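You operate a simulated robot arm through the tools that you are given. There is no shell and no other tool.

You run a simulated robot arm. Do the job below in one go: nothing can be reset, and whatever is moved stays where it is left.

TASK
Test the black plug in the port at 4 bar.
Fine: Wait for the verdict on the screen, then turn the pressure back to 0. Leave the plug in the port and the tester on.

It is judged by the outcome, as a careful person would: the job done as asked, and still so three seconds after it is handed in. It fails if anything else is knocked over, pushed out of place, dropped, spilled or broken.

THE ROBOT
A 6-joint arm with a two-finger parallel gripper, fixed in place. Base frame: the origin is at the foot of the arm, x ahead of it, y to its left, z up; the work surface is at about z = 850. Lengths are in mm, angles in rad, forces in N, time in s.
With the tool pointing down near the work surface it reaches from about 240 to 640 mm from the base axis. Its first joint turns from -1.152 to 1.152 rad. Payload 2.7 kg.
The tool frame sits at the grasp point between the pads (the TCP): z along the fingers, y along the line on which they close. The tips reach 23 mm beyond it. The gripper opens to 94 mm. The fingers are 38 mm wide and 10 mm thick; the gripper's body (54 by 96 mm) begins 39 mm behind the TCP.
Orientation is that of the tool frame in the base frame, as a unit quaternion [w, x, y, z]. With the fingers straight down and closing along the base's y, the tool's x points along the base's -x, its y along +y and its z along -z.

THE INTERFACE
- The arm moves only by the tool move_arm. Its arguments are lists of equal length, an entry for each row: "rot": the turn, a rotation vector about the tool's x, y, z in units of 6 degrees (1.0 is 6 degrees), a list of three; "translation": the shift along the tool's x, y, z in units of 40 mm (1.0 is 40 mm), a list of three; "gripper": the opening, from 0 (shut) to 1 (fully open). In form: {"rot": [[ax, ay, az], ...], "translation": [[x, y, z], ...], "gripper": [gripper, ...]}. A call has 1 to 20 rows; each row shifts and turns the commanded pose from where the row before left it, along the tool's axes as they then stand. A call with a number of a shift or a turn outside -1 to 1 is refused whole. A row lasts 0.2 s, in which the tool goes at most 50 mm and 0.15 rad; a call with a longer step from one row to the next is refused whole, and so is a gripper value outside its range. A pose out of reach is approached as far as the arm can. The call stops where the force on the tool passes 40 N (or 10 N more than at its start, if that is more) or the arm is blocked; 0.2 s more then pass. The fingers move at their own pace (about 45 mm/s each) and stop on an object; they squeeze with about 28 N. The grip force told is the motor's: it shows also when the fingers shut on nothing. Time passes only in rows, and 0.2 s behind the last, so rows that do not move let the fingers close. It gives the time, the measured TCP pose, the force on the tool (base axes), the opening and the grip force at its end, in the units of the frame above (readings bear some noise), with the torque about the TCP (base axes, N m) and any sound that the robot's microphone picked up.
- Cameras (640 x 400 px; columns grow to the right, rows downward): "scene" is fixed at [69.8, -423.7, 1418.2]; the picture's right is [0.83, -0.55, 0.00], its down [-0.23, -0.35, -0.91] and it looks along [0.50, 0.76, -0.42] (base axes); focal length 312 px, centre (320, 200). "wrist" rides on the gripper at [86, 16, -74] in the tool frame; the picture's right is [-0.18, 0.98, 0.00], its down [-0.58, -0.11, -0.81] and it looks along [-0.79, -0.15, 0.59] (tool axes); focal length 243 px, centre (320, 200). There is no depth. A picture from a camera that has moved, and an enlarged one, comes with that camera's place and axes in the base frame and with its lens.
- snapshot(camera): a new picture of that camera. The clock stands still meanwhile.
- close_up(camera, box): a new picture of the part [left, top, right, bottom] of that camera's present view, enlarged. The clock stands still meanwhile.
- close_job(): hands the job in; it is judged then, once.

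Nothing tells you positions but the pictures and the camera data. Unless the task says otherwise, let go and move clear before handing in.

The tools are called as a command line: name --argument value ..., lists and objects as JSON in quotes. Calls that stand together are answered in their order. move_arm: Moves the arm, as the interface text tells. Its arguments: {"type":"object","properties":{"rot":{"type":"array","items":{"type":"array","items":{"type":"number"}}},"translation":{"type":"array","items":{"type":"array","items":{"type":"number"}}},"gripper":{"type":"array","items":{"type":"number"}}},"required":["rot","translation","gripper"]} The other tools are called the same way: snapshot (camera) takes a picture; close_up (camera, box) takes an enlarged picture of a part of a camera's view; close_job () hands the job in.

At the start:

```text
time: 0.0
eef_pos: [453.2, 95.7, 1170.8]
tool_rot: [0.0, -0.001, 1.0, 0.001]
wrist_force: [0.6, 0.7, 0.0]
wrist_torque: [0.02, -0.02, 0.0]
gripper_width: 94.1
grasp_force: 0.1
```

scene: 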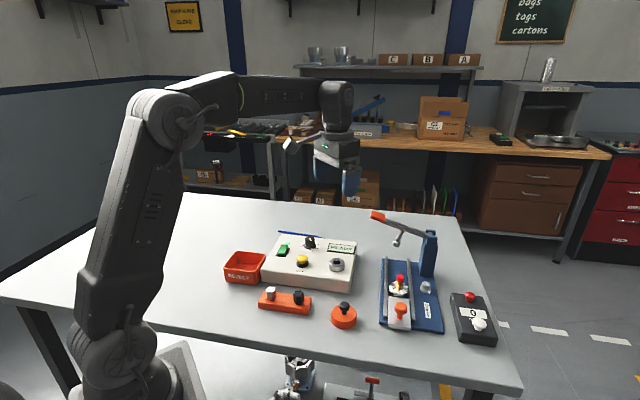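
wrist: 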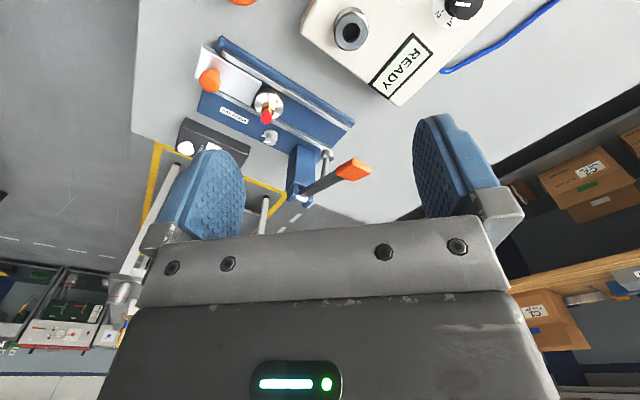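

I see a table with a white tester (green button, yellow button, black dial, port, READY display), an orange tray with plugs, an orange disc with a black plug, a blue press and a small black box. I'll take close-ups first.

close_up --camera "scene" --box '[220, 220, 370, 335]'

close_up --camera "scene" --box '[360, 200, 510, 350]'

close_up --camera "wrist" --box '[290, 0, 570, 120]'

close_up --camera "scene" --box '[260, 225, 365, 290]'

```text
3.48 times, centred on (295, 278) of scene
camera zoom: at [69.8, -423.7, 1418.2], right [0.83, -0.55, 0.0], down [-0.23, -0.35, -0.91], along [0.5, 0.76, -0.42], focal length 1086 px, centre (407, -70)
```

zoom: 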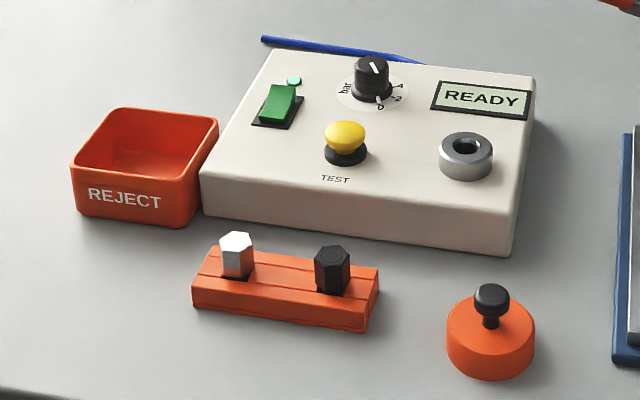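

```text
2.67 times, centred on (435, 275) of scene
camera zoom: at [69.8, -423.7, 1418.2], right [0.83, -0.55, 0.0], down [-0.23, -0.35, -0.91], along [0.5, 0.76, -0.42], focal length 833 px, centre (13, 0)
```

zoom: 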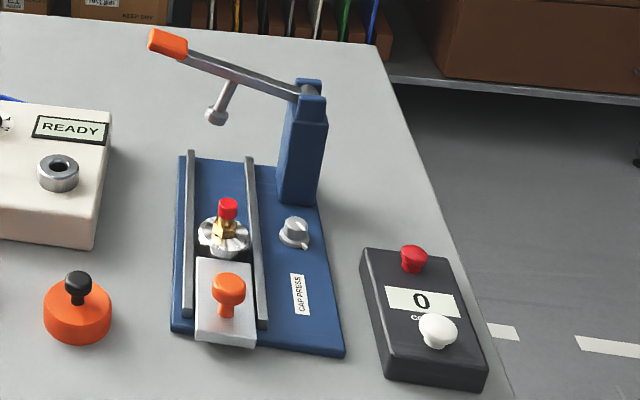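

```text
2.29 times, centred on (430, 60) of wrist
camera zoom: at [367.2, 111.2, 1247.0], right [0.18, 0.98, 0.0], down [0.58, -0.11, 0.81], along [0.79, -0.15, -0.59], focal length 555 px, centre (69, 520)
```

zoom: 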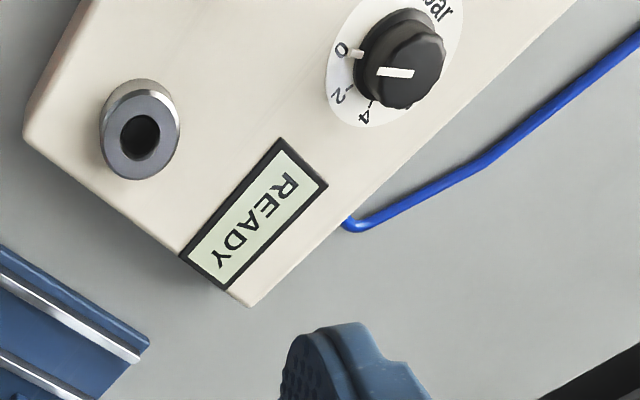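

```text
6.10 times, centred on (312, 258) of scene
camera zoom: at [69.8, -423.7, 1418.2], right [0.83, -0.55, 0.0], down [-0.23, -0.35, -0.91], along [0.5, 0.76, -0.42], focal length 1904 px, centre (366, -150)
```

zoom: 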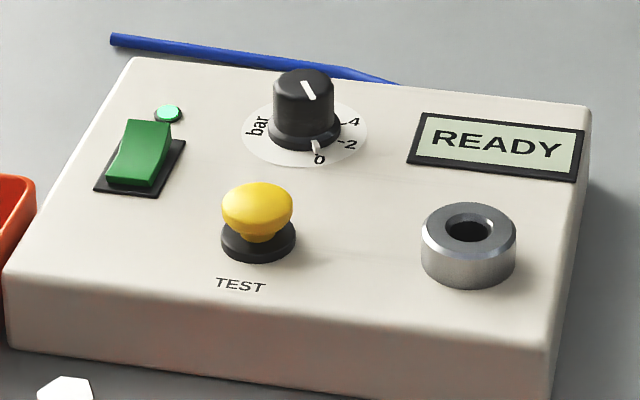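

The black hex plug sits in the orange rack, and the tester is already on with the dial at 0. I'll pull the arm back to view the rack and the tester from above with the wrist camera.

move_arm --rot '[[0, 0, 0], [0, 0, 0], [0, 0, 0], [0, 0, 0], [0, 0, 0]]' --translation '[[0.9, 0, 0], [0.9, 0, 0], [0.9, 0, 0], [0.9, 0, 0], [0, 0, 0]]' --gripper '[1, 1, 1, 1, 1]'

snapshot --camera "wrist"

snapshot --camera "scene"

```text
time: 1.2
eef_pos: [308.4, 95.0, 1170.9]
tool_rot: [0.0, 0.0, 1.0, 0.0]
wrist_force: [-0.5, -0.2, -1.0]
wrist_torque: [-0.02, 0.01, -0.04]
gripper_width: 93.9
grasp_force: 0.2
```

```text
taken
camera wrist: at [223.3, 111.3, 1246.9], right [0.18, 0.98, 0.0], down [0.58, -0.11, 0.81], along [0.79, -0.15, -0.59], focal length 243 px, centre (320, 200)
```

wrist: 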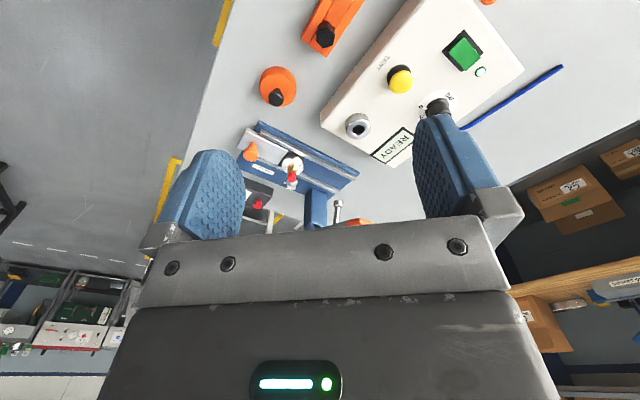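

```text
taken
```

scene: 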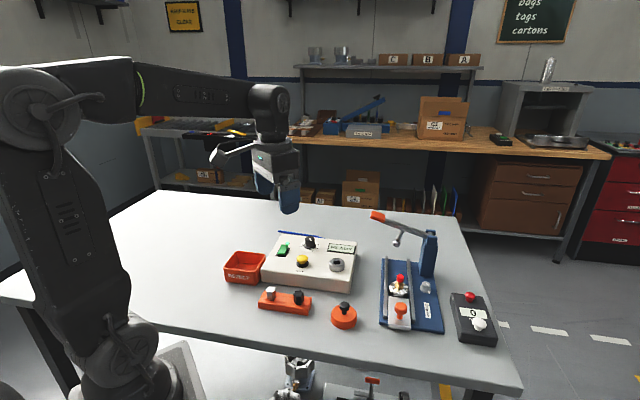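

Good overview. I'll zoom in to measure the plug, port, dial and button.

close_up --camera "wrist" --box '[300, 0, 540, 150]'

close_up --camera "wrist" --box '[250, 0, 400, 94]'

close_up --camera "scene" --box '[250, 270, 330, 320]'

```text
2.67 times, centred on (420, 75) of wrist
camera zoom: at [223.3, 111.3, 1246.9], right [0.18, 0.98, 0.0], down [0.58, -0.11, 0.81], along [0.79, -0.15, -0.59], focal length 647 px, centre (53, 533)
```

zoom: 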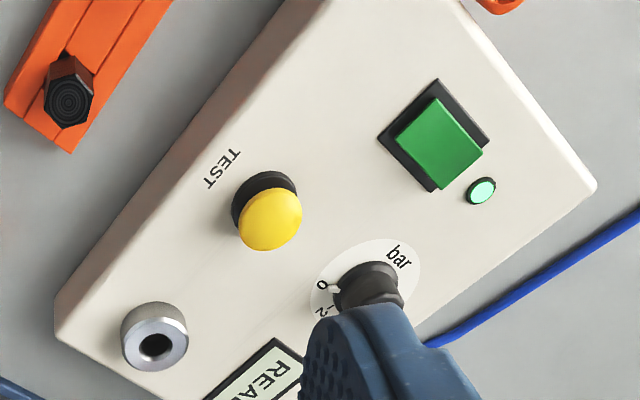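

```text
4.26 times, centred on (325, 47) of wrist
camera zoom: at [223.3, 111.3, 1246.9], right [0.18, 0.98, 0.0], down [0.58, -0.11, 0.81], along [0.79, -0.15, -0.59], focal length 1032 px, centre (299, 851)
```

zoom: 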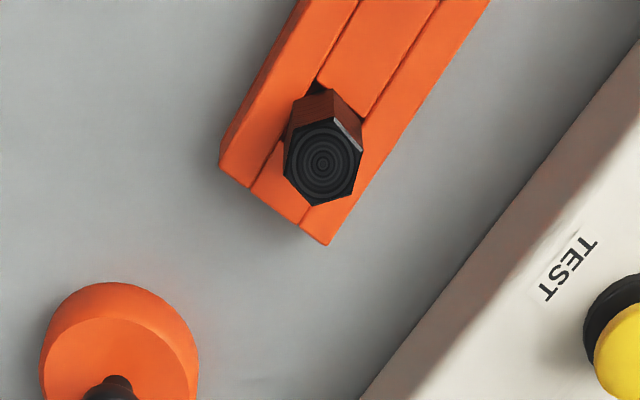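

```text
8.00 times, centred on (290, 295) of scene
camera zoom: at [69.8, -423.7, 1418.2], right [0.83, -0.55, 0.0], down [-0.23, -0.35, -0.91], along [0.5, 0.76, -0.42], focal length 2498 px, centre (560, -560)
```

zoom: 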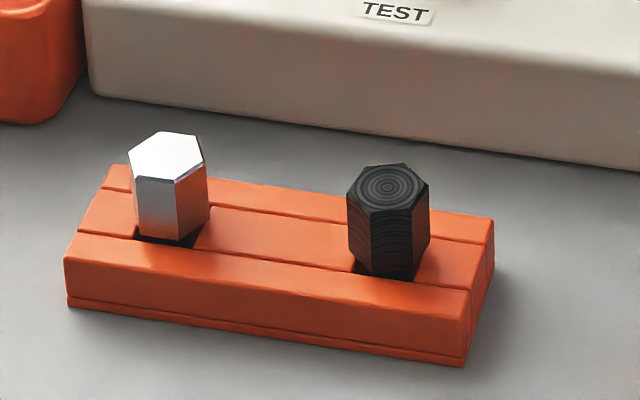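

The plug top is around (350, 95, 900), the port around (483, 128, 918), the button near (409, 188) and the dial near (465, 250). I'll move in to read the dial markings and refine these.

move_arm --rot '[[0, 0, 0], [0, 0, 0], [0, 0, 0], [0, 0, 0], [0, 0, 0], [0, 0, 0]]' --translation '[[-0.47, 0.83, 0.35], [-0.47, 0.83, 0.35], [-0.47, 0.83, 0.35], [-0.47, 0.83, 0.35], [-0.47, 0.83, 0.35], [0, 0, 0]]' --gripper '[1, 1, 1, 1, 1, 1]'

snapshot --camera "wrist"

close_up --camera "wrist" --box '[200, 0, 440, 150]'

```text
time: 2.6
eef_pos: [403.5, 262.6, 1101.8]
tool_rot: [0.0, 0.001, 1.0, 0.0]
wrist_force: [0.4, 0.1, 0.2]
wrist_torque: [-0.03, 0.02, 0.01]
gripper_width: 93.8
grasp_force: 0.0
```

```text
taken
camera wrist: at [317.1, 278.0, 1177.2], right [0.18, 0.98, 0.0], down [0.58, -0.11, 0.81], along [0.79, -0.15, -0.59], focal length 243 px, centre (320, 200)
```

wrist: 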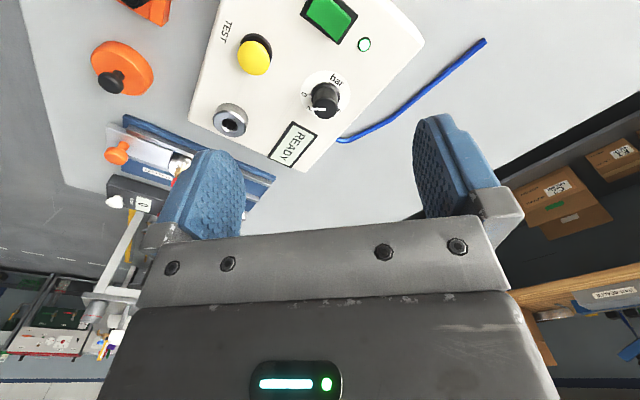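

```text
2.67 times, centred on (320, 75) of wrist
camera zoom: at [317.1, 278.0, 1177.2], right [0.18, 0.98, 0.0], down [0.58, -0.11, 0.81], along [0.79, -0.15, -0.59], focal length 647 px, centre (320, 533)
```

zoom: 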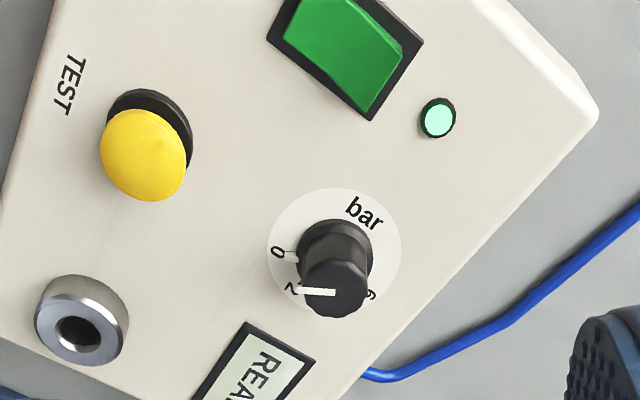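

The dial runs 0-2-4-6, counter-clockwise from above, about 40–45° per 2 bar, with the pointer at 0. Next I'll hover above the black plug to see its flats.

move_arm --rot '[[0, 0, 0], [0, 0, 0], [0, 0, 0], [0, 0, 0], [0, 0, 0], [0, 0, 0], [0, 0, 0]]' --translation '[[0.227, -0.698, 0.467], [0.227, -0.698, 0.467], [0.227, -0.698, 0.467], [0.227, -0.698, 0.467], [0.227, -0.698, 0.467], [0.227, -0.698, 0.467], [0, 0, 0]]' --gripper '[1, 1, 1, 1, 1, 1, 1]'

snapshot --camera "wrist"

close_up --camera "wrist" --box '[240, 20, 400, 120]'

```text
time: 4.2
eef_pos: [348.7, 92.9, 988.7]
tool_rot: [0.0, 0.0, 1.0, 0.001]
wrist_force: [1.1, -0.2, 0.1]
wrist_torque: [-0.01, 0.02, -0.01]
gripper_width: 94.2
grasp_force: 0.1
```

```text
taken
camera wrist: at [263.0, 109.1, 1064.3], right [0.18, 0.98, 0.0], down [0.58, -0.11, 0.81], along [0.79, -0.15, -0.59], focal length 243 px, centre (320, 200)
```

wrist: 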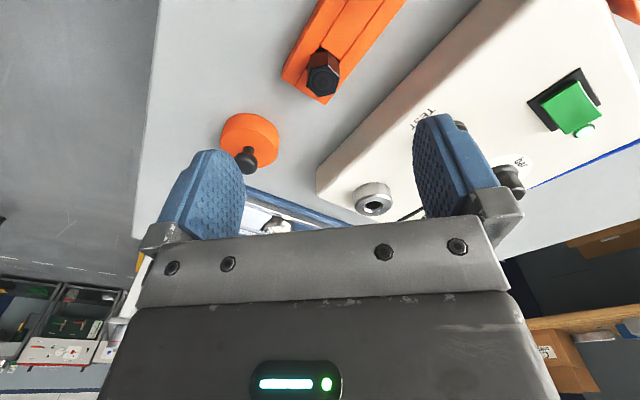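

```text
4.00 times, centred on (320, 70) of wrist
camera zoom: at [263.0, 109.1, 1064.3], right [0.18, 0.98, 0.0], down [0.58, -0.11, 0.81], along [0.79, -0.15, -0.59], focal length 970 px, centre (320, 720)
```

zoom: 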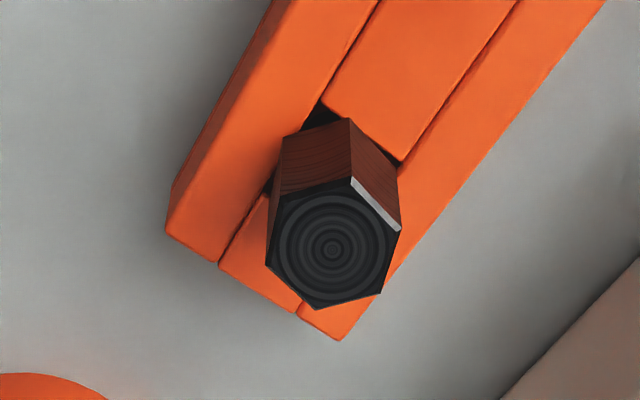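

The plug top is at about (347, 96, 902) with flats facing roughly 65° and 125°. I'll yaw about 24.5° so the fingers close on a pair of flats, then lower part way and check.

move_arm --rot '[[0, 0, 0], [0, 0, 0.82], [0, 0, 0.82], [0, 0, 0.82], [0, 0, 0.82], [0, 0, 0.82], [0, 0, 0]]' --translation '[[0.048, 0.07, 0.65], [0, 0, 0], [0, 0, 0], [0, 0, 0], [0, 0, 0], [0, 0, 0], [0, 0, 0]]' --gripper '[0.6, 0.6, 0.6, 0.6, 0.6, 0.6, 0.6]'

snapshot --camera "wrist"

snapshot --camera "scene"

```text
time: 5.8
eef_pos: [346.6, 97.4, 964.3]
tool_rot: [0.0, 0.212, 0.977, 0.001]
wrist_force: [0.5, 0.2, -0.5]
wrist_torque: [0.04, 0.02, 0.02]
gripper_width: 56.5
grasp_force: 0.1
```

```text
taken
camera wrist: at [275.4, 147.3, 1039.1], right [0.58, 0.82, 0.0], down [0.48, -0.34, 0.81], along [0.66, -0.46, -0.59], focal length 243 px, centre (320, 200)
```

wrist: 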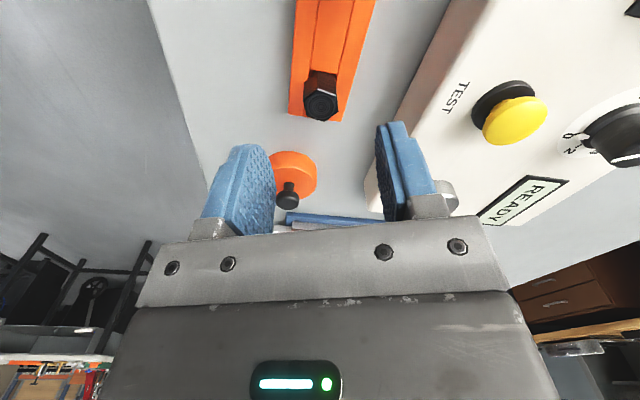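

```text
taken
```

scene: 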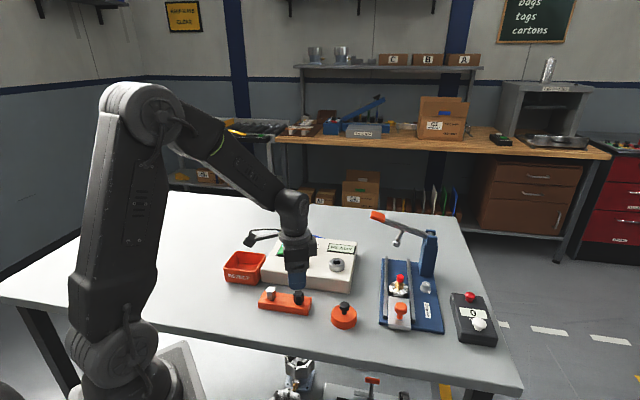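

The plug is centred between the fingers. Lowering so the tips stop just above the rack, then closing.

move_arm --rot '[[0, 0, 0], [0, 0, 0], [0, 0, 0], [0, 0, 0]]' --translation '[[0, 0, 0.7], [0, 0, 0.5], [0, 0, 0.25], [0, 0, 0]]' --gripper '[0.6, 0.6, 0.6, 0.6]'

close_up --camera "wrist" --box '[200, 40, 440, 240]'

close_up --camera "scene" --box '[240, 230, 360, 330]'

```text
time: 6.8
eef_pos: [346.6, 96.0, 904.3]
tool_rot: [0.001, 0.212, 0.977, 0.001]
wrist_force: [0.0, -0.7, 0.2]
wrist_torque: [-0.03, 0.04, 0.03]
gripper_width: 56.7
grasp_force: 0.1
```

```text
2.00 times, centred on (320, 140) of wrist
camera zoom: at [275.4, 147.4, 980.5], right [0.58, 0.82, 0.0], down [0.48, -0.34, 0.81], along [0.66, -0.46, -0.59], focal length 485 px, centre (320, 320)
```

zoom: 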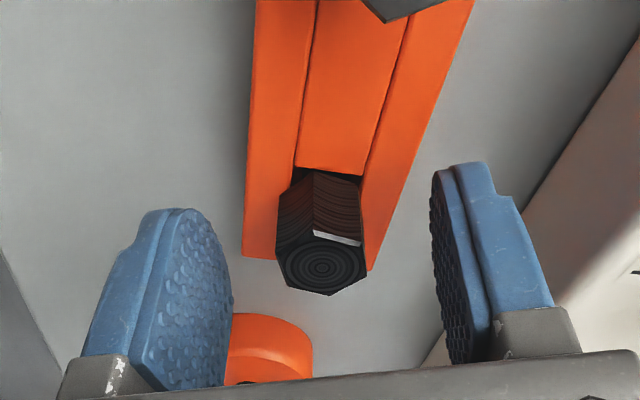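

```text
4.00 times, centred on (300, 280) of scene
camera zoom: at [69.8, -423.7, 1418.2], right [0.83, -0.55, 0.0], down [-0.23, -0.35, -0.91], along [0.5, 0.76, -0.42], focal length 1249 px, centre (400, -120)
```

zoom: 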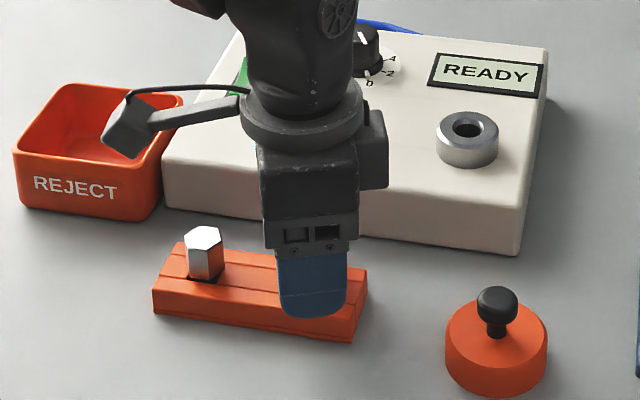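

The fingers straddle the plug and clear the rack. Closing now.

move_arm --rot '[[0, 0, 0], [0, 0, 0], [0, 0, 0], [0, 0, 0], [0, 0, 0]]' --translation '[[0, 0, 0], [0, 0, 0], [0, 0, 0], [0, 0, 0], [0, 0, 0]]' --gripper '[0.15, 0.1, 0.1, 0.1, 0.1]'

close_up --camera "wrist" --box '[200, 40, 440, 240]'

```text
time: 8.0
eef_pos: [345.9, 97.3, 905.5]
tool_rot: [0.0, 0.213, 0.977, 0.001]
wrist_force: [0.0, -0.2, -0.3]
wrist_torque: [0.0, -0.03, -0.01]
gripper_width: 20.4
grasp_force: 28.2
```

```text
2.00 times, centred on (320, 140) of wrist
camera zoom: at [275.4, 147.4, 980.7], right [0.58, 0.82, 0.0], down [0.48, -0.34, 0.81], along [0.66, -0.46, -0.59], focal length 485 px, centre (320, 320)
```

zoom: 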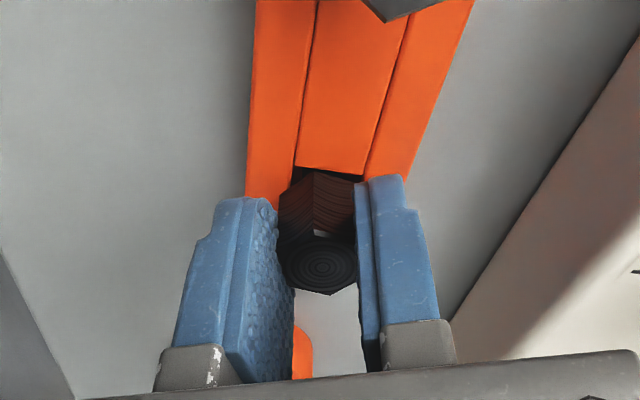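

Gripped on the flats (20.4 mm). Lifting straight up.

move_arm --rot '[[0, 0, 0], [0, 0, 0], [0, 0, 0], [0, 0, 0], [0, 0, 0], [0, 0, 0], [0, 0, 0]]' --translation '[[0, 0, -0.3], [0, 0, -0.3], [0, 0, -0.4], [0, 0, -0.5], [0, 0, -0.5], [0, 0, -0.5], [0, 0, 0]]' --gripper '[0.1, 0.1, 0.1, 0.1, 0.1, 0.1, 0.1]'

snapshot --camera "wrist"

close_up --camera "scene" --box '[240, 210, 360, 330]'

```text
time: 9.6
eef_pos: [346.6, 95.3, 1006.0]
tool_rot: [-0.001, 0.213, 0.977, 0.0]
wrist_force: [-0.2, -0.6, -0.4]
wrist_torque: [-0.02, 0.02, 0.03]
gripper_width: 9.3
grasp_force: 0.0
```

```text
taken
camera wrist: at [274.8, 147.1, 1081.1], right [0.58, 0.82, 0.0], down [0.48, -0.34, 0.81], along [0.66, -0.46, -0.59], focal length 243 px, centre (320, 200)
```

wrist: 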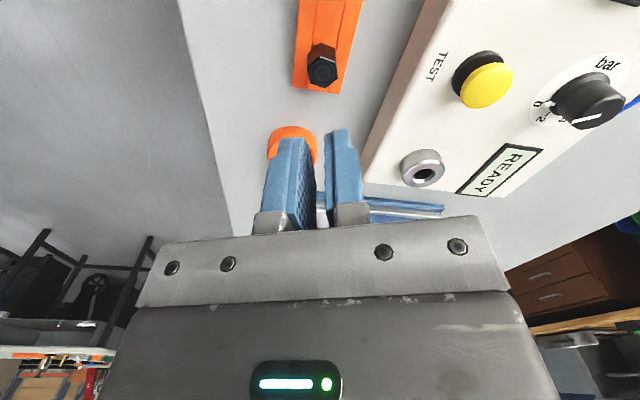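

```text
3.33 times, centred on (300, 270) of scene
camera zoom: at [69.8, -423.7, 1418.2], right [0.83, -0.55, 0.0], down [-0.23, -0.35, -0.91], along [0.5, 0.76, -0.42], focal length 1041 px, centre (387, -33)
```

zoom: 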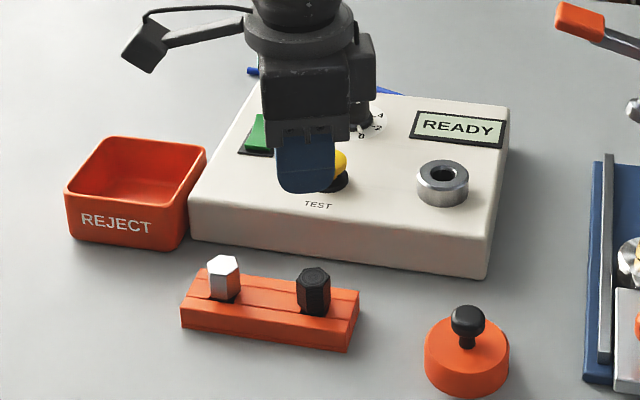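

The grip slipped and the plug stayed in the rack, apparently unmoved. I'll go back, grip slightly deeper with a full squeeze command, and lift slowly while watching the forces.

move_arm --rot '[[0, 0, 0], [0, 0, 0], [0, 0, 0], [0, 0, 0], [0, 0, 0], [0, 0, 0]]' --translation '[[0, 0, 0], [0, 0, 0], [0, 0, 0.9], [0, 0, 0.9], [0, 0, 0.7], [0, 0, 0]]' --gripper '[0.5, 0.5, 0.5, 0.5, 0.5, 0.5]'

close_up --camera "wrist" --box '[200, 40, 440, 240]'

close_up --camera "scene" --box '[250, 250, 330, 320]'

```text
time: 11.0
eef_pos: [347.7, 97.3, 904.4]
tool_rot: [0.0, 0.214, 0.977, 0.001]
wrist_force: [-0.7, -0.2, 0.0]
wrist_torque: [-0.01, 0.01, -0.02]
gripper_width: 46.7
grasp_force: 0.1
```

```text
2.00 times, centred on (320, 140) of wrist
camera zoom: at [275.2, 147.4, 980.3], right [0.58, 0.82, 0.0], down [0.48, -0.34, 0.81], along [0.66, -0.46, -0.59], focal length 485 px, centre (320, 320)
```

zoom: 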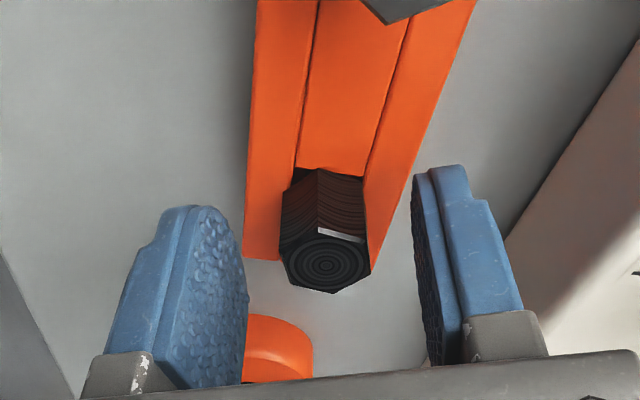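

```text
5.71 times, centred on (290, 285) of scene
camera zoom: at [69.8, -423.7, 1418.2], right [0.83, -0.55, 0.0], down [-0.23, -0.35, -0.91], along [0.5, 0.76, -0.42], focal length 1785 px, centre (491, -286)
```

zoom: 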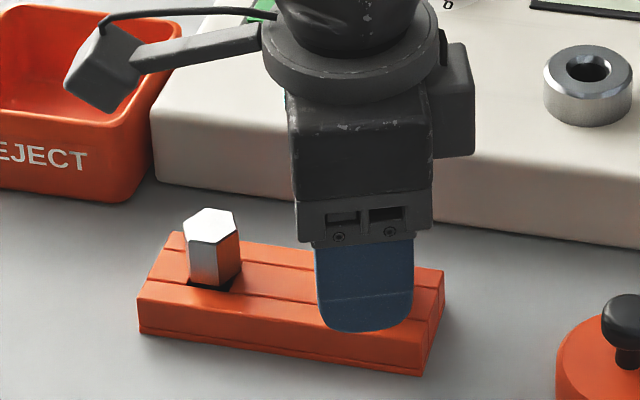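

The plug top looks a few millimetres lower than I first estimated, so I'll creep down about 6 mm, watching for contact.

move_arm --rot '[[0, 0, 0], [0, 0, 0], [0, 0, 0]]' --translation '[[0, 0.03, 0.08], [0, 0.02, 0.07], [0, 0, 0]]' --gripper '[0.5, 0.5, 0.5]'

close_up --camera "scene" --box '[270, 270, 330, 320]'

```text
time: 11.8
eef_pos: [347.4, 98.4, 899.0]
tool_rot: [0.0, 0.212, 0.977, 0.001]
wrist_force: [-1.4, -0.3, -0.8]
wrist_torque: [0.03, -0.02, -0.02]
gripper_width: 47.2
grasp_force: 0.0
```

```text
8.00 times, centred on (300, 295) of scene
camera zoom: at [69.8, -423.7, 1418.2], right [0.83, -0.55, 0.0], down [-0.23, -0.35, -0.91], along [0.5, 0.76, -0.42], focal length 2498 px, centre (480, -560)
```

zoom: 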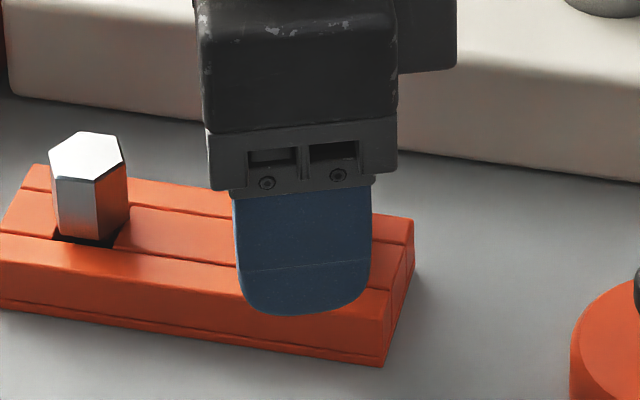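

To avoid squeezing the rack sides, I'll rise a little, narrow the fingers over the rack top to about 27 mm, then lower gently from there.

move_arm --rot '[[0, 0, 0], [0, 0, 0], [0, 0, 0], [0, 0, 0], [0, 0, 0], [0, 0, 0]]' --translation '[[0, 0, -0.15], [0, 0, 0], [0, 0, 0], [0, 0, 0.08], [0, 0, 0.06], [0, 0, 0]]' --gripper '[0.5, 0.29, 0.29, 0.29, 0.29, 0.29]'

close_up --camera "wrist" --box '[200, 40, 440, 240]'

close_up --camera "scene" --box '[270, 270, 330, 320]'

```text
time: 13.2
eef_pos: [348.4, 99.2, 899.6]
tool_rot: [0.0, 0.213, 0.977, 0.001]
wrist_force: [0.2, -0.2, 0.4]
wrist_torque: [0.0, 0.02, 0.03]
gripper_width: 27.3
grasp_force: 0.1
```

```text
2.00 times, centred on (320, 140) of wrist
camera zoom: at [276.1, 149.2, 975.2], right [0.58, 0.82, 0.0], down [0.48, -0.34, 0.81], along [0.66, -0.46, -0.59], focal length 485 px, centre (320, 320)
```

zoom: 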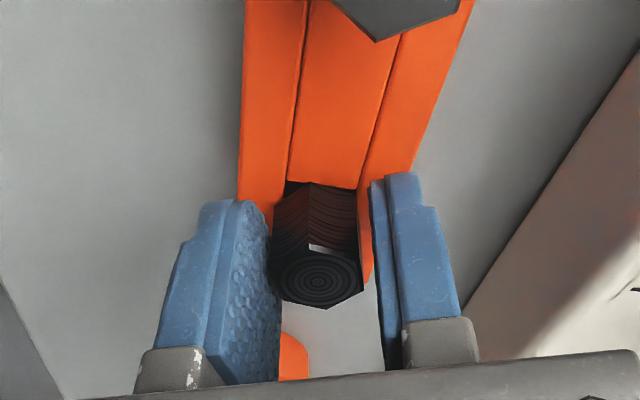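

```text
8.00 times, centred on (300, 295) of scene
camera zoom: at [69.8, -423.7, 1418.2], right [0.83, -0.55, 0.0], down [-0.23, -0.35, -0.91], along [0.5, 0.76, -0.42], focal length 2498 px, centre (480, -560)
```

zoom: 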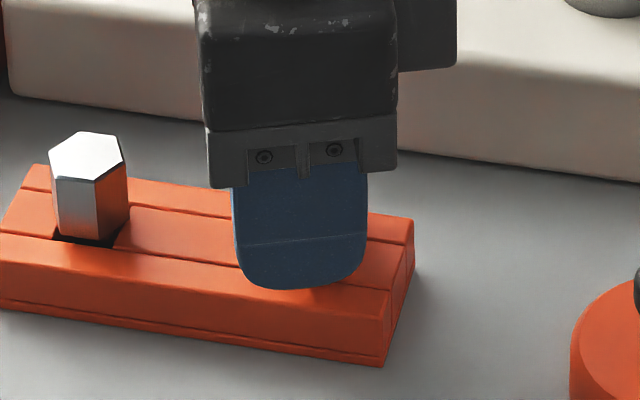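

Still no contact. I'll creep down a little more, then close fully and lift slowly.

move_arm --rot '[[0, 0, 0], [0, 0, 0]]' --translation '[[0, -0.03, 0.05], [0, 0, 0]]' --gripper '[0.29, 0.29]'

move_arm --rot '[[0, 0, 0], [0, 0, 0]]' --translation '[[0, 0, 0.04], [0, 0, 0]]' --gripper '[0.29, 0.29]'

close_up --camera "scene" --box '[270, 270, 330, 320]'

```text
time: 13.8
eef_pos: [345.9, 96.8, 896.9]
tool_rot: [0.0, 0.212, 0.977, 0.002]
wrist_force: [-0.4, -0.2, 0.3]
wrist_torque: [0.01, -0.04, -0.02]
gripper_width: 27.1
grasp_force: 0.0
```

```text
time: 14.4
eef_pos: [347.2, 97.0, 896.3]
tool_rot: [0.0, 0.213, 0.977, 0.001]
wrist_force: [0.2, -0.5, -0.5]
wrist_torque: [-0.02, -0.01, -0.02]
gripper_width: 27.5
grasp_force: 0.1
```

```text
8.00 times, centred on (300, 295) of scene
camera zoom: at [69.8, -423.7, 1418.2], right [0.83, -0.55, 0.0], down [-0.23, -0.35, -0.91], along [0.5, 0.76, -0.42], focal length 2498 px, centre (480, -560)
```

zoom: 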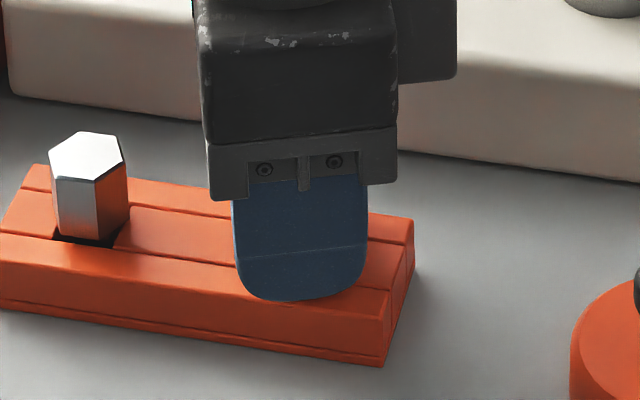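

Tips are right above the rack surface with no contact. Closing fully and lifting in small steps.

move_arm --rot '[[0, 0, 0], [0, 0, 0], [0, 0, 0], [0, 0, 0]]' --translation '[[0, 0, 0], [0, 0, 0], [0, 0, 0], [0, 0, 0]]' --gripper '[0, 0, 0, 0]'

move_arm --rot '[[0, 0, 0], [0, 0, 0], [0, 0, 0]]' --translation '[[0, 0, -0.05], [0, 0, -0.05], [0, 0, 0]]' --gripper '[0, 0, 0]'

close_up --camera "wrist" --box '[200, 40, 440, 240]'

```text
time: 15.4
eef_pos: [346.5, 97.6, 896.2]
tool_rot: [0.0, 0.213, 0.977, 0.001]
wrist_force: [-0.9, 0.9, 0.0]
wrist_torque: [0.03, -0.01, -0.04]
gripper_width: 20.8
grasp_force: 27.8
```

```text
time: 16.2
eef_pos: [347.0, 96.6, 900.6]
tool_rot: [0.001, 0.213, 0.977, 0.001]
wrist_force: [-0.4, 0.9, -0.9]
wrist_torque: [-0.03, -0.02, 0.02]
gripper_width: 20.4
grasp_force: 28.3
```

```text
2.00 times, centred on (320, 140) of wrist
camera zoom: at [275.7, 147.7, 975.8], right [0.58, 0.82, 0.0], down [0.48, -0.34, 0.81], along [0.66, -0.46, -0.59], focal length 485 px, centre (320, 320)
```

zoom: 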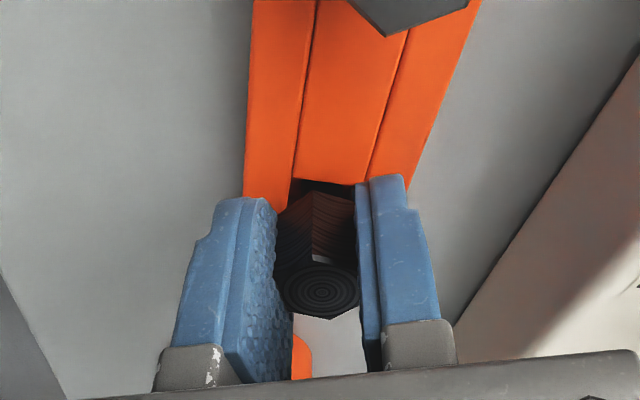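

The plug seems to be coming up with the fingers. Continuing slowly.

move_arm --rot '[[0, 0, 0], [0, 0, 0], [0, 0, 0], [0, 0, 0], [0, 0, 0], [0, 0, 0]]' --translation '[[0, 0, -0.06], [0, 0, -0.08], [0, 0, -0.08], [0, 0, -0.08], [0, 0, -0.08], [0, 0, 0]]' --gripper '[0, 0, 0, 0, 0, 0]'

close_up --camera "wrist" --box '[200, 40, 440, 240]'

close_up --camera "scene" --box '[270, 250, 330, 320]'

```text
time: 17.6
eef_pos: [347.0, 98.3, 915.2]
tool_rot: [0.001, 0.213, 0.977, 0.0]
wrist_force: [0.2, -0.3, -0.5]
wrist_torque: [0.0, 0.01, 0.02]
gripper_width: 20.5
grasp_force: 27.9
```

```text
2.00 times, centred on (320, 140) of wrist
camera zoom: at [275.7, 148.0, 991.2], right [0.58, 0.82, 0.0], down [0.48, -0.34, 0.81], along [0.66, -0.46, -0.59], focal length 485 px, centre (320, 320)
```

zoom: 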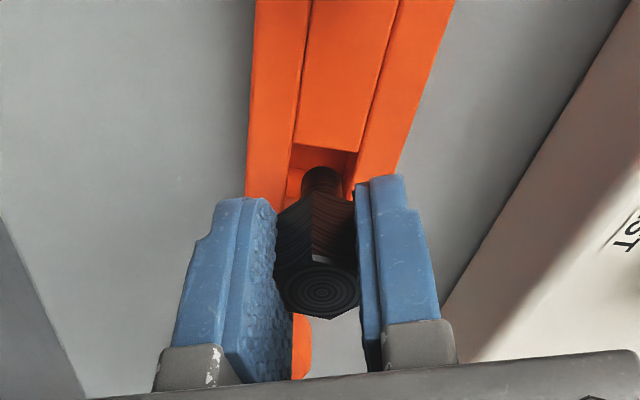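

```text
5.71 times, centred on (300, 285) of scene
camera zoom: at [69.8, -423.7, 1418.2], right [0.83, -0.55, 0.0], down [-0.23, -0.35, -0.91], along [0.5, 0.76, -0.42], focal length 1785 px, centre (434, -286)
```

zoom: 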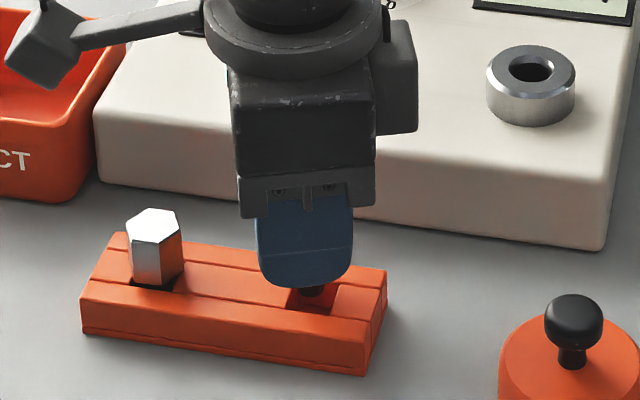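

The plug is coming out, with a round shank below its head. I'll lift clear and inspect the shank.

move_arm --rot '[[0, 0, 0], [0, 0, 0], [0, 0, 0], [0, 0, 0], [0, 0, 0], [0, 0, 0], [0, 0, 0]]' --translation '[[0, 0, -0.15], [0, 0, -0.3], [0, 0, -0.4], [0, 0, -0.5], [0, 0, -0.5], [0, 0, -0.3], [0, 0, 0]]' --gripper '[0, 0, 0, 0, 0, 0, 0]'

snapshot --camera "wrist"

close_up --camera "scene" --box '[260, 190, 360, 290]'

```text
time: 19.2
eef_pos: [347.2, 98.3, 1001.4]
tool_rot: [0.0, 0.213, 0.977, 0.0]
wrist_force: [0.3, -0.2, -0.6]
wrist_torque: [0.01, 0.0, 0.0]
gripper_width: 20.4
grasp_force: 27.8
```

```text
taken
camera wrist: at [275.7, 148.3, 1077.1], right [0.58, 0.82, 0.0], down [0.48, -0.34, 0.81], along [0.66, -0.46, -0.59], focal length 243 px, centre (320, 200)
```

wrist: 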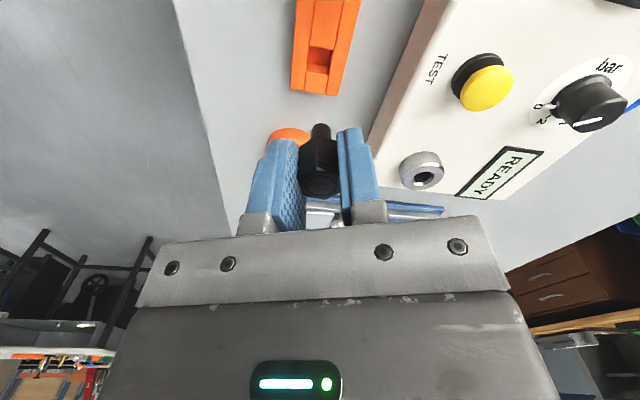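

```text
4.00 times, centred on (310, 240) of scene
camera zoom: at [69.8, -423.7, 1418.2], right [0.83, -0.55, 0.0], down [-0.23, -0.35, -0.91], along [0.5, 0.76, -0.42], focal length 1249 px, centre (360, 40)
```

zoom: 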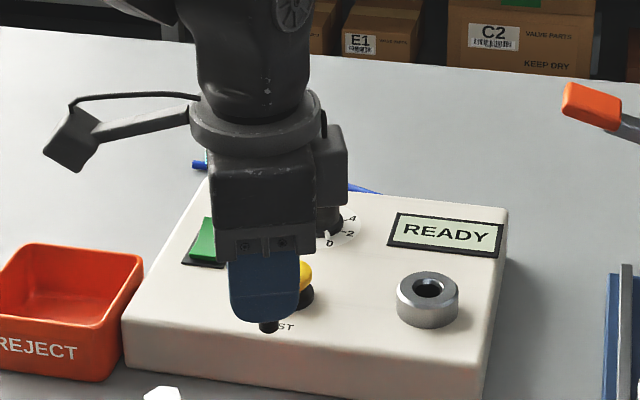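

The plug is held with its shank about 40 mm below the TCP. The port works out at about (486.5, 128, 912) from several views, so I'm moving over it at this height.

move_arm --rot '[[0, 0, 0], [0, 0, 0], [0, 0, 0], [0, 0, 0], [0, 0, 0], [0, 0, 0], [0, 0, 0]]' --translation '[[-0.3, 0.22, 0], [-0.6, 0.445, 0], [-0.6, 0.445, 0], [-0.6, 0.445, 0], [-0.5, 0.363, 0], [-0.265, 0.195, 0], [0, 0, 0]]' --gripper '[0, 0, 0, 0, 0, 0, 0]'

close_up --camera "wrist" --box '[220, 40, 420, 200]'

close_up --camera "scene" --box '[290, 190, 390, 290]'

```text
time: 20.8
eef_pos: [485.4, 126.3, 1001.9]
tool_rot: [0.0, 0.214, 0.977, 0.0]
wrist_force: [0.3, 0.4, -0.3]
wrist_torque: [-0.01, 0.04, 0.03]
gripper_width: 20.3
grasp_force: 27.6
```

```text
2.50 times, centred on (320, 120) of wrist
camera zoom: at [415.2, 177.3, 1077.0], right [0.58, 0.82, 0.0], down [0.48, -0.34, 0.81], along [0.66, -0.46, -0.59], focal length 606 px, centre (320, 400)
```

zoom: 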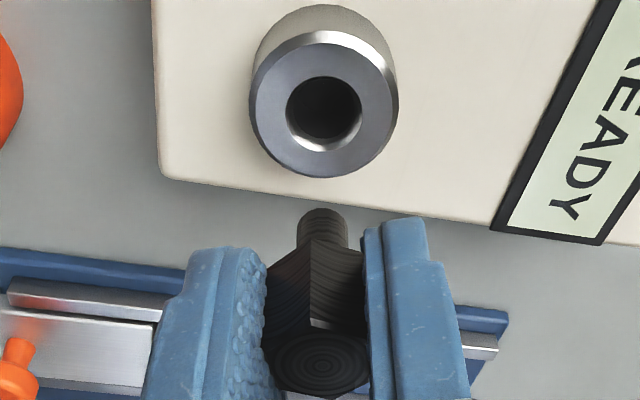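

```text
4.00 times, centred on (340, 240) of scene
camera zoom: at [69.8, -423.7, 1418.2], right [0.83, -0.55, 0.0], down [-0.23, -0.35, -0.91], along [0.5, 0.76, -0.42], focal length 1249 px, centre (240, 40)
```

zoom: 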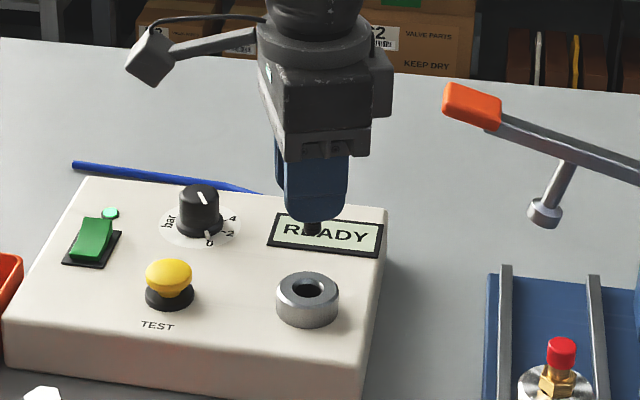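

Already close. I'll zoom in further on both views to fine-tune the alignment.

close_up --camera "scene" --box '[320, 230, 360, 280]'

close_up --camera "wrist" --box '[280, 30, 360, 130]'

```text
8.00 times, centred on (340, 255) of scene
camera zoom: at [69.8, -423.7, 1418.2], right [0.83, -0.55, 0.0], down [-0.23, -0.35, -0.91], along [0.5, 0.76, -0.42], focal length 2498 px, centre (160, -240)
```

zoom: 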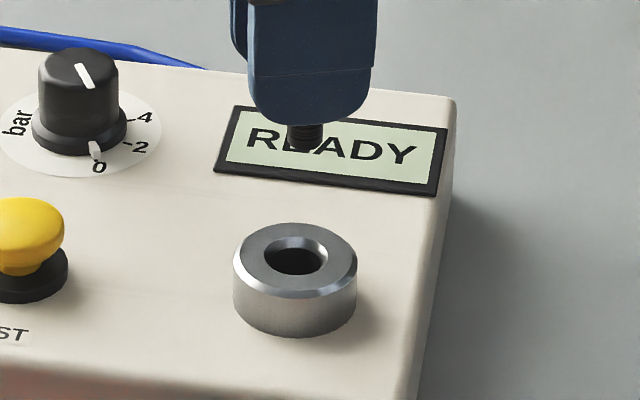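

```text
4.00 times, centred on (320, 80) of wrist
camera zoom: at [415.2, 177.3, 1077.0], right [0.58, 0.82, 0.0], down [0.48, -0.34, 0.81], along [0.66, -0.46, -0.59], focal length 970 px, centre (320, 680)
```

zoom: 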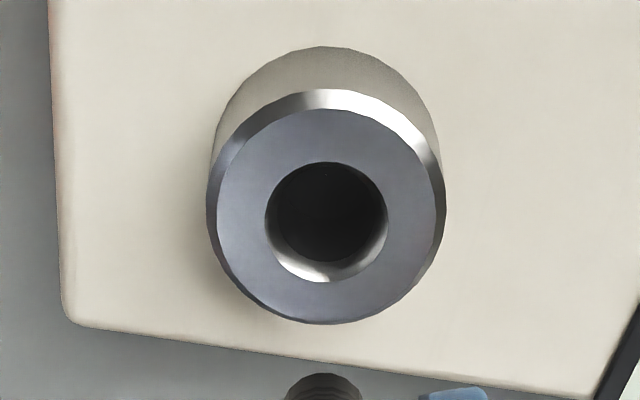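

The shank needs about a 2 mm shift. I'm correcting and lowering to just above the port.

move_arm --rot '[[0, 0, 0], [0, 0, 0], [0, 0, 0], [0, 0, 0]]' --translation '[[0.0465, 0.0255, 0], [0, 0, 0.4], [0, 0, 0.4], [0, 0, 0]]' --gripper '[0, 0, 0, 0]'

close_up --camera "scene" --box '[320, 230, 360, 280]'

close_up --camera "wrist" --box '[270, 70, 370, 190]'

```text
time: 21.8
eef_pos: [485.3, 128.3, 969.2]
tool_rot: [0.0, 0.214, 0.977, 0.0]
wrist_force: [-0.3, -0.2, -1.0]
wrist_torque: [0.02, -0.02, 0.03]
gripper_width: 20.6
grasp_force: 27.9
```

```text
8.00 times, centred on (340, 255) of scene
camera zoom: at [69.8, -423.7, 1418.2], right [0.83, -0.55, 0.0], down [-0.23, -0.35, -0.91], along [0.5, 0.76, -0.42], focal length 2498 px, centre (160, -240)
```

zoom: 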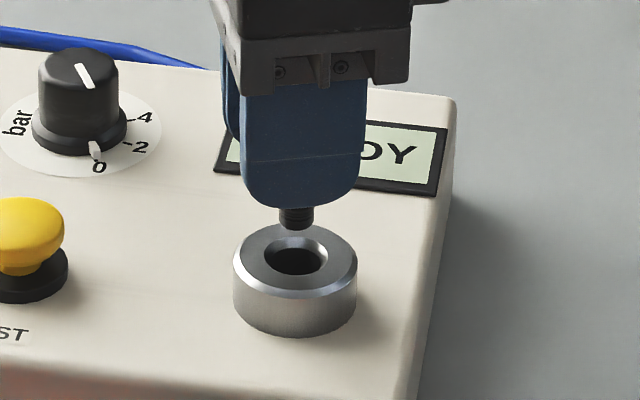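

```text
3.33 times, centred on (320, 130) of wrist
camera zoom: at [413.7, 178.7, 1045.0], right [0.58, 0.82, 0.0], down [0.48, -0.34, 0.81], along [0.66, -0.46, -0.59], focal length 809 px, centre (320, 433)
```

zoom: 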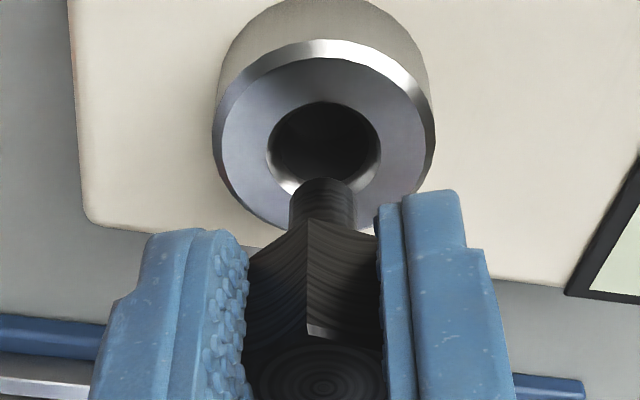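

Alignment is good in both views. Lowering into the port step by step.

move_arm --rot '[[0, 0, 0], [0, 0, 0], [0, 0, 0], [0, 0, 0], [0, 0, 0], [0, 0, 0]]' --translation '[[0, 0.008, 0.12], [0, 0, 0.12], [0, 0, 0.12], [0, 0, 0.12], [0, 0, 0.1], [0, 0, 0]]' --gripper '[0, 0, 0, 0, 0, 0]'

close_up --camera "scene" --box '[320, 230, 360, 280]'

close_up --camera "wrist" --box '[270, 70, 370, 190]'

```text
time: 23.2
eef_pos: [485.8, 128.4, 945.6]
tool_rot: [0.001, 0.213, 0.977, 0.0]
wrist_force: [-0.7, 0.8, -0.7]
wrist_torque: [-0.03, 0.02, 0.01]
gripper_width: 20.6
grasp_force: 27.9
```

```text
8.00 times, centred on (340, 255) of scene
camera zoom: at [69.8, -423.7, 1418.2], right [0.83, -0.55, 0.0], down [-0.23, -0.35, -0.91], along [0.5, 0.76, -0.42], focal length 2498 px, centre (160, -240)
```

zoom: 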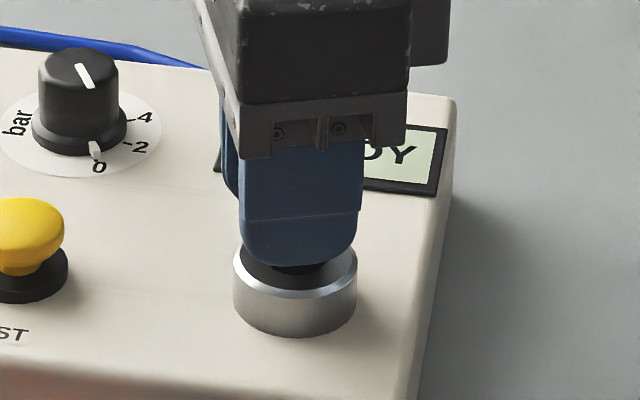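

```text
3.33 times, centred on (320, 130) of wrist
camera zoom: at [414.0, 179.2, 1021.9], right [0.58, 0.82, 0.0], down [0.48, -0.34, 0.81], along [0.66, -0.46, -0.59], focal length 809 px, centre (320, 433)
```

zoom: 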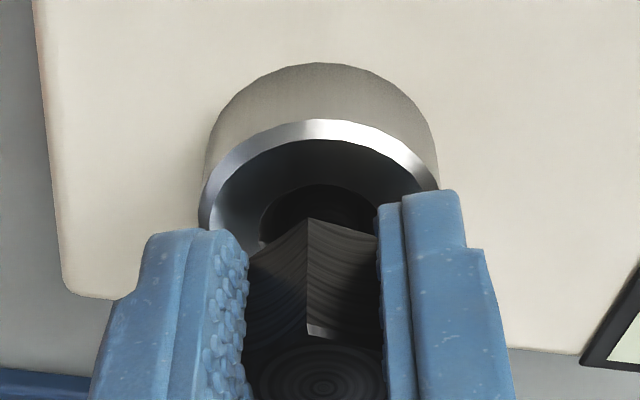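

The shank is in the bore. Lowering about 8 mm more, slowly, watching the force.

move_arm --rot '[[0, 0, 0], [0, 0, 0], [0, 0, 0], [0, 0, 0], [0, 0, 0]]' --translation '[[0, 0, 0.05], [0, 0, 0.05], [0, 0, 0.05], [0, 0, 0.05], [0, 0, 0]]' --gripper '[0, 0, 0, 0, 0]'

close_up --camera "scene" --box '[320, 230, 360, 280]'

close_up --camera "wrist" --box '[270, 70, 370, 190]'

```text
time: 24.4
eef_pos: [486.0, 129.7, 937.8]
tool_rot: [0.001, 0.213, 0.977, 0.0]
wrist_force: [0.7, 1.0, -0.3]
wrist_torque: [0.01, 0.02, 0.04]
gripper_width: 20.7
grasp_force: 27.9
```

```text
8.00 times, centred on (340, 255) of scene
camera zoom: at [69.8, -423.7, 1418.2], right [0.83, -0.55, 0.0], down [-0.23, -0.35, -0.91], along [0.5, 0.76, -0.42], focal length 2498 px, centre (160, -240)
```

zoom: 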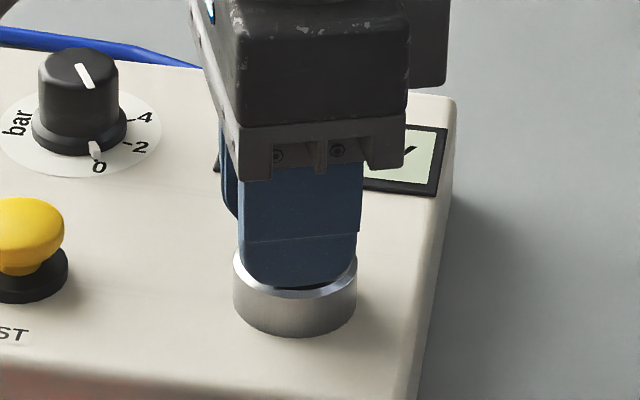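

```text
3.33 times, centred on (320, 130) of wrist
camera zoom: at [414.0, 179.4, 1013.6], right [0.58, 0.82, 0.0], down [0.48, -0.34, 0.81], along [0.66, -0.46, -0.59], focal length 809 px, centre (320, 433)
```

zoom: 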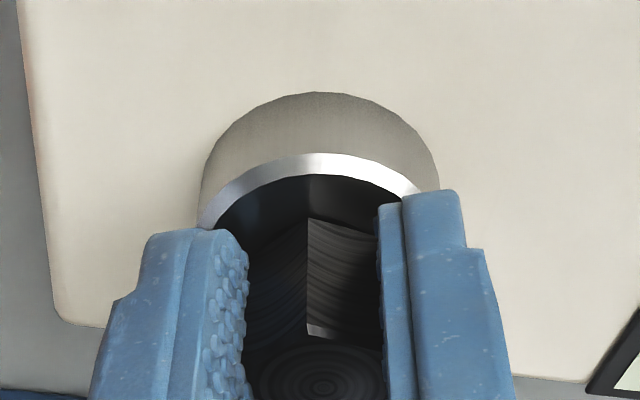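

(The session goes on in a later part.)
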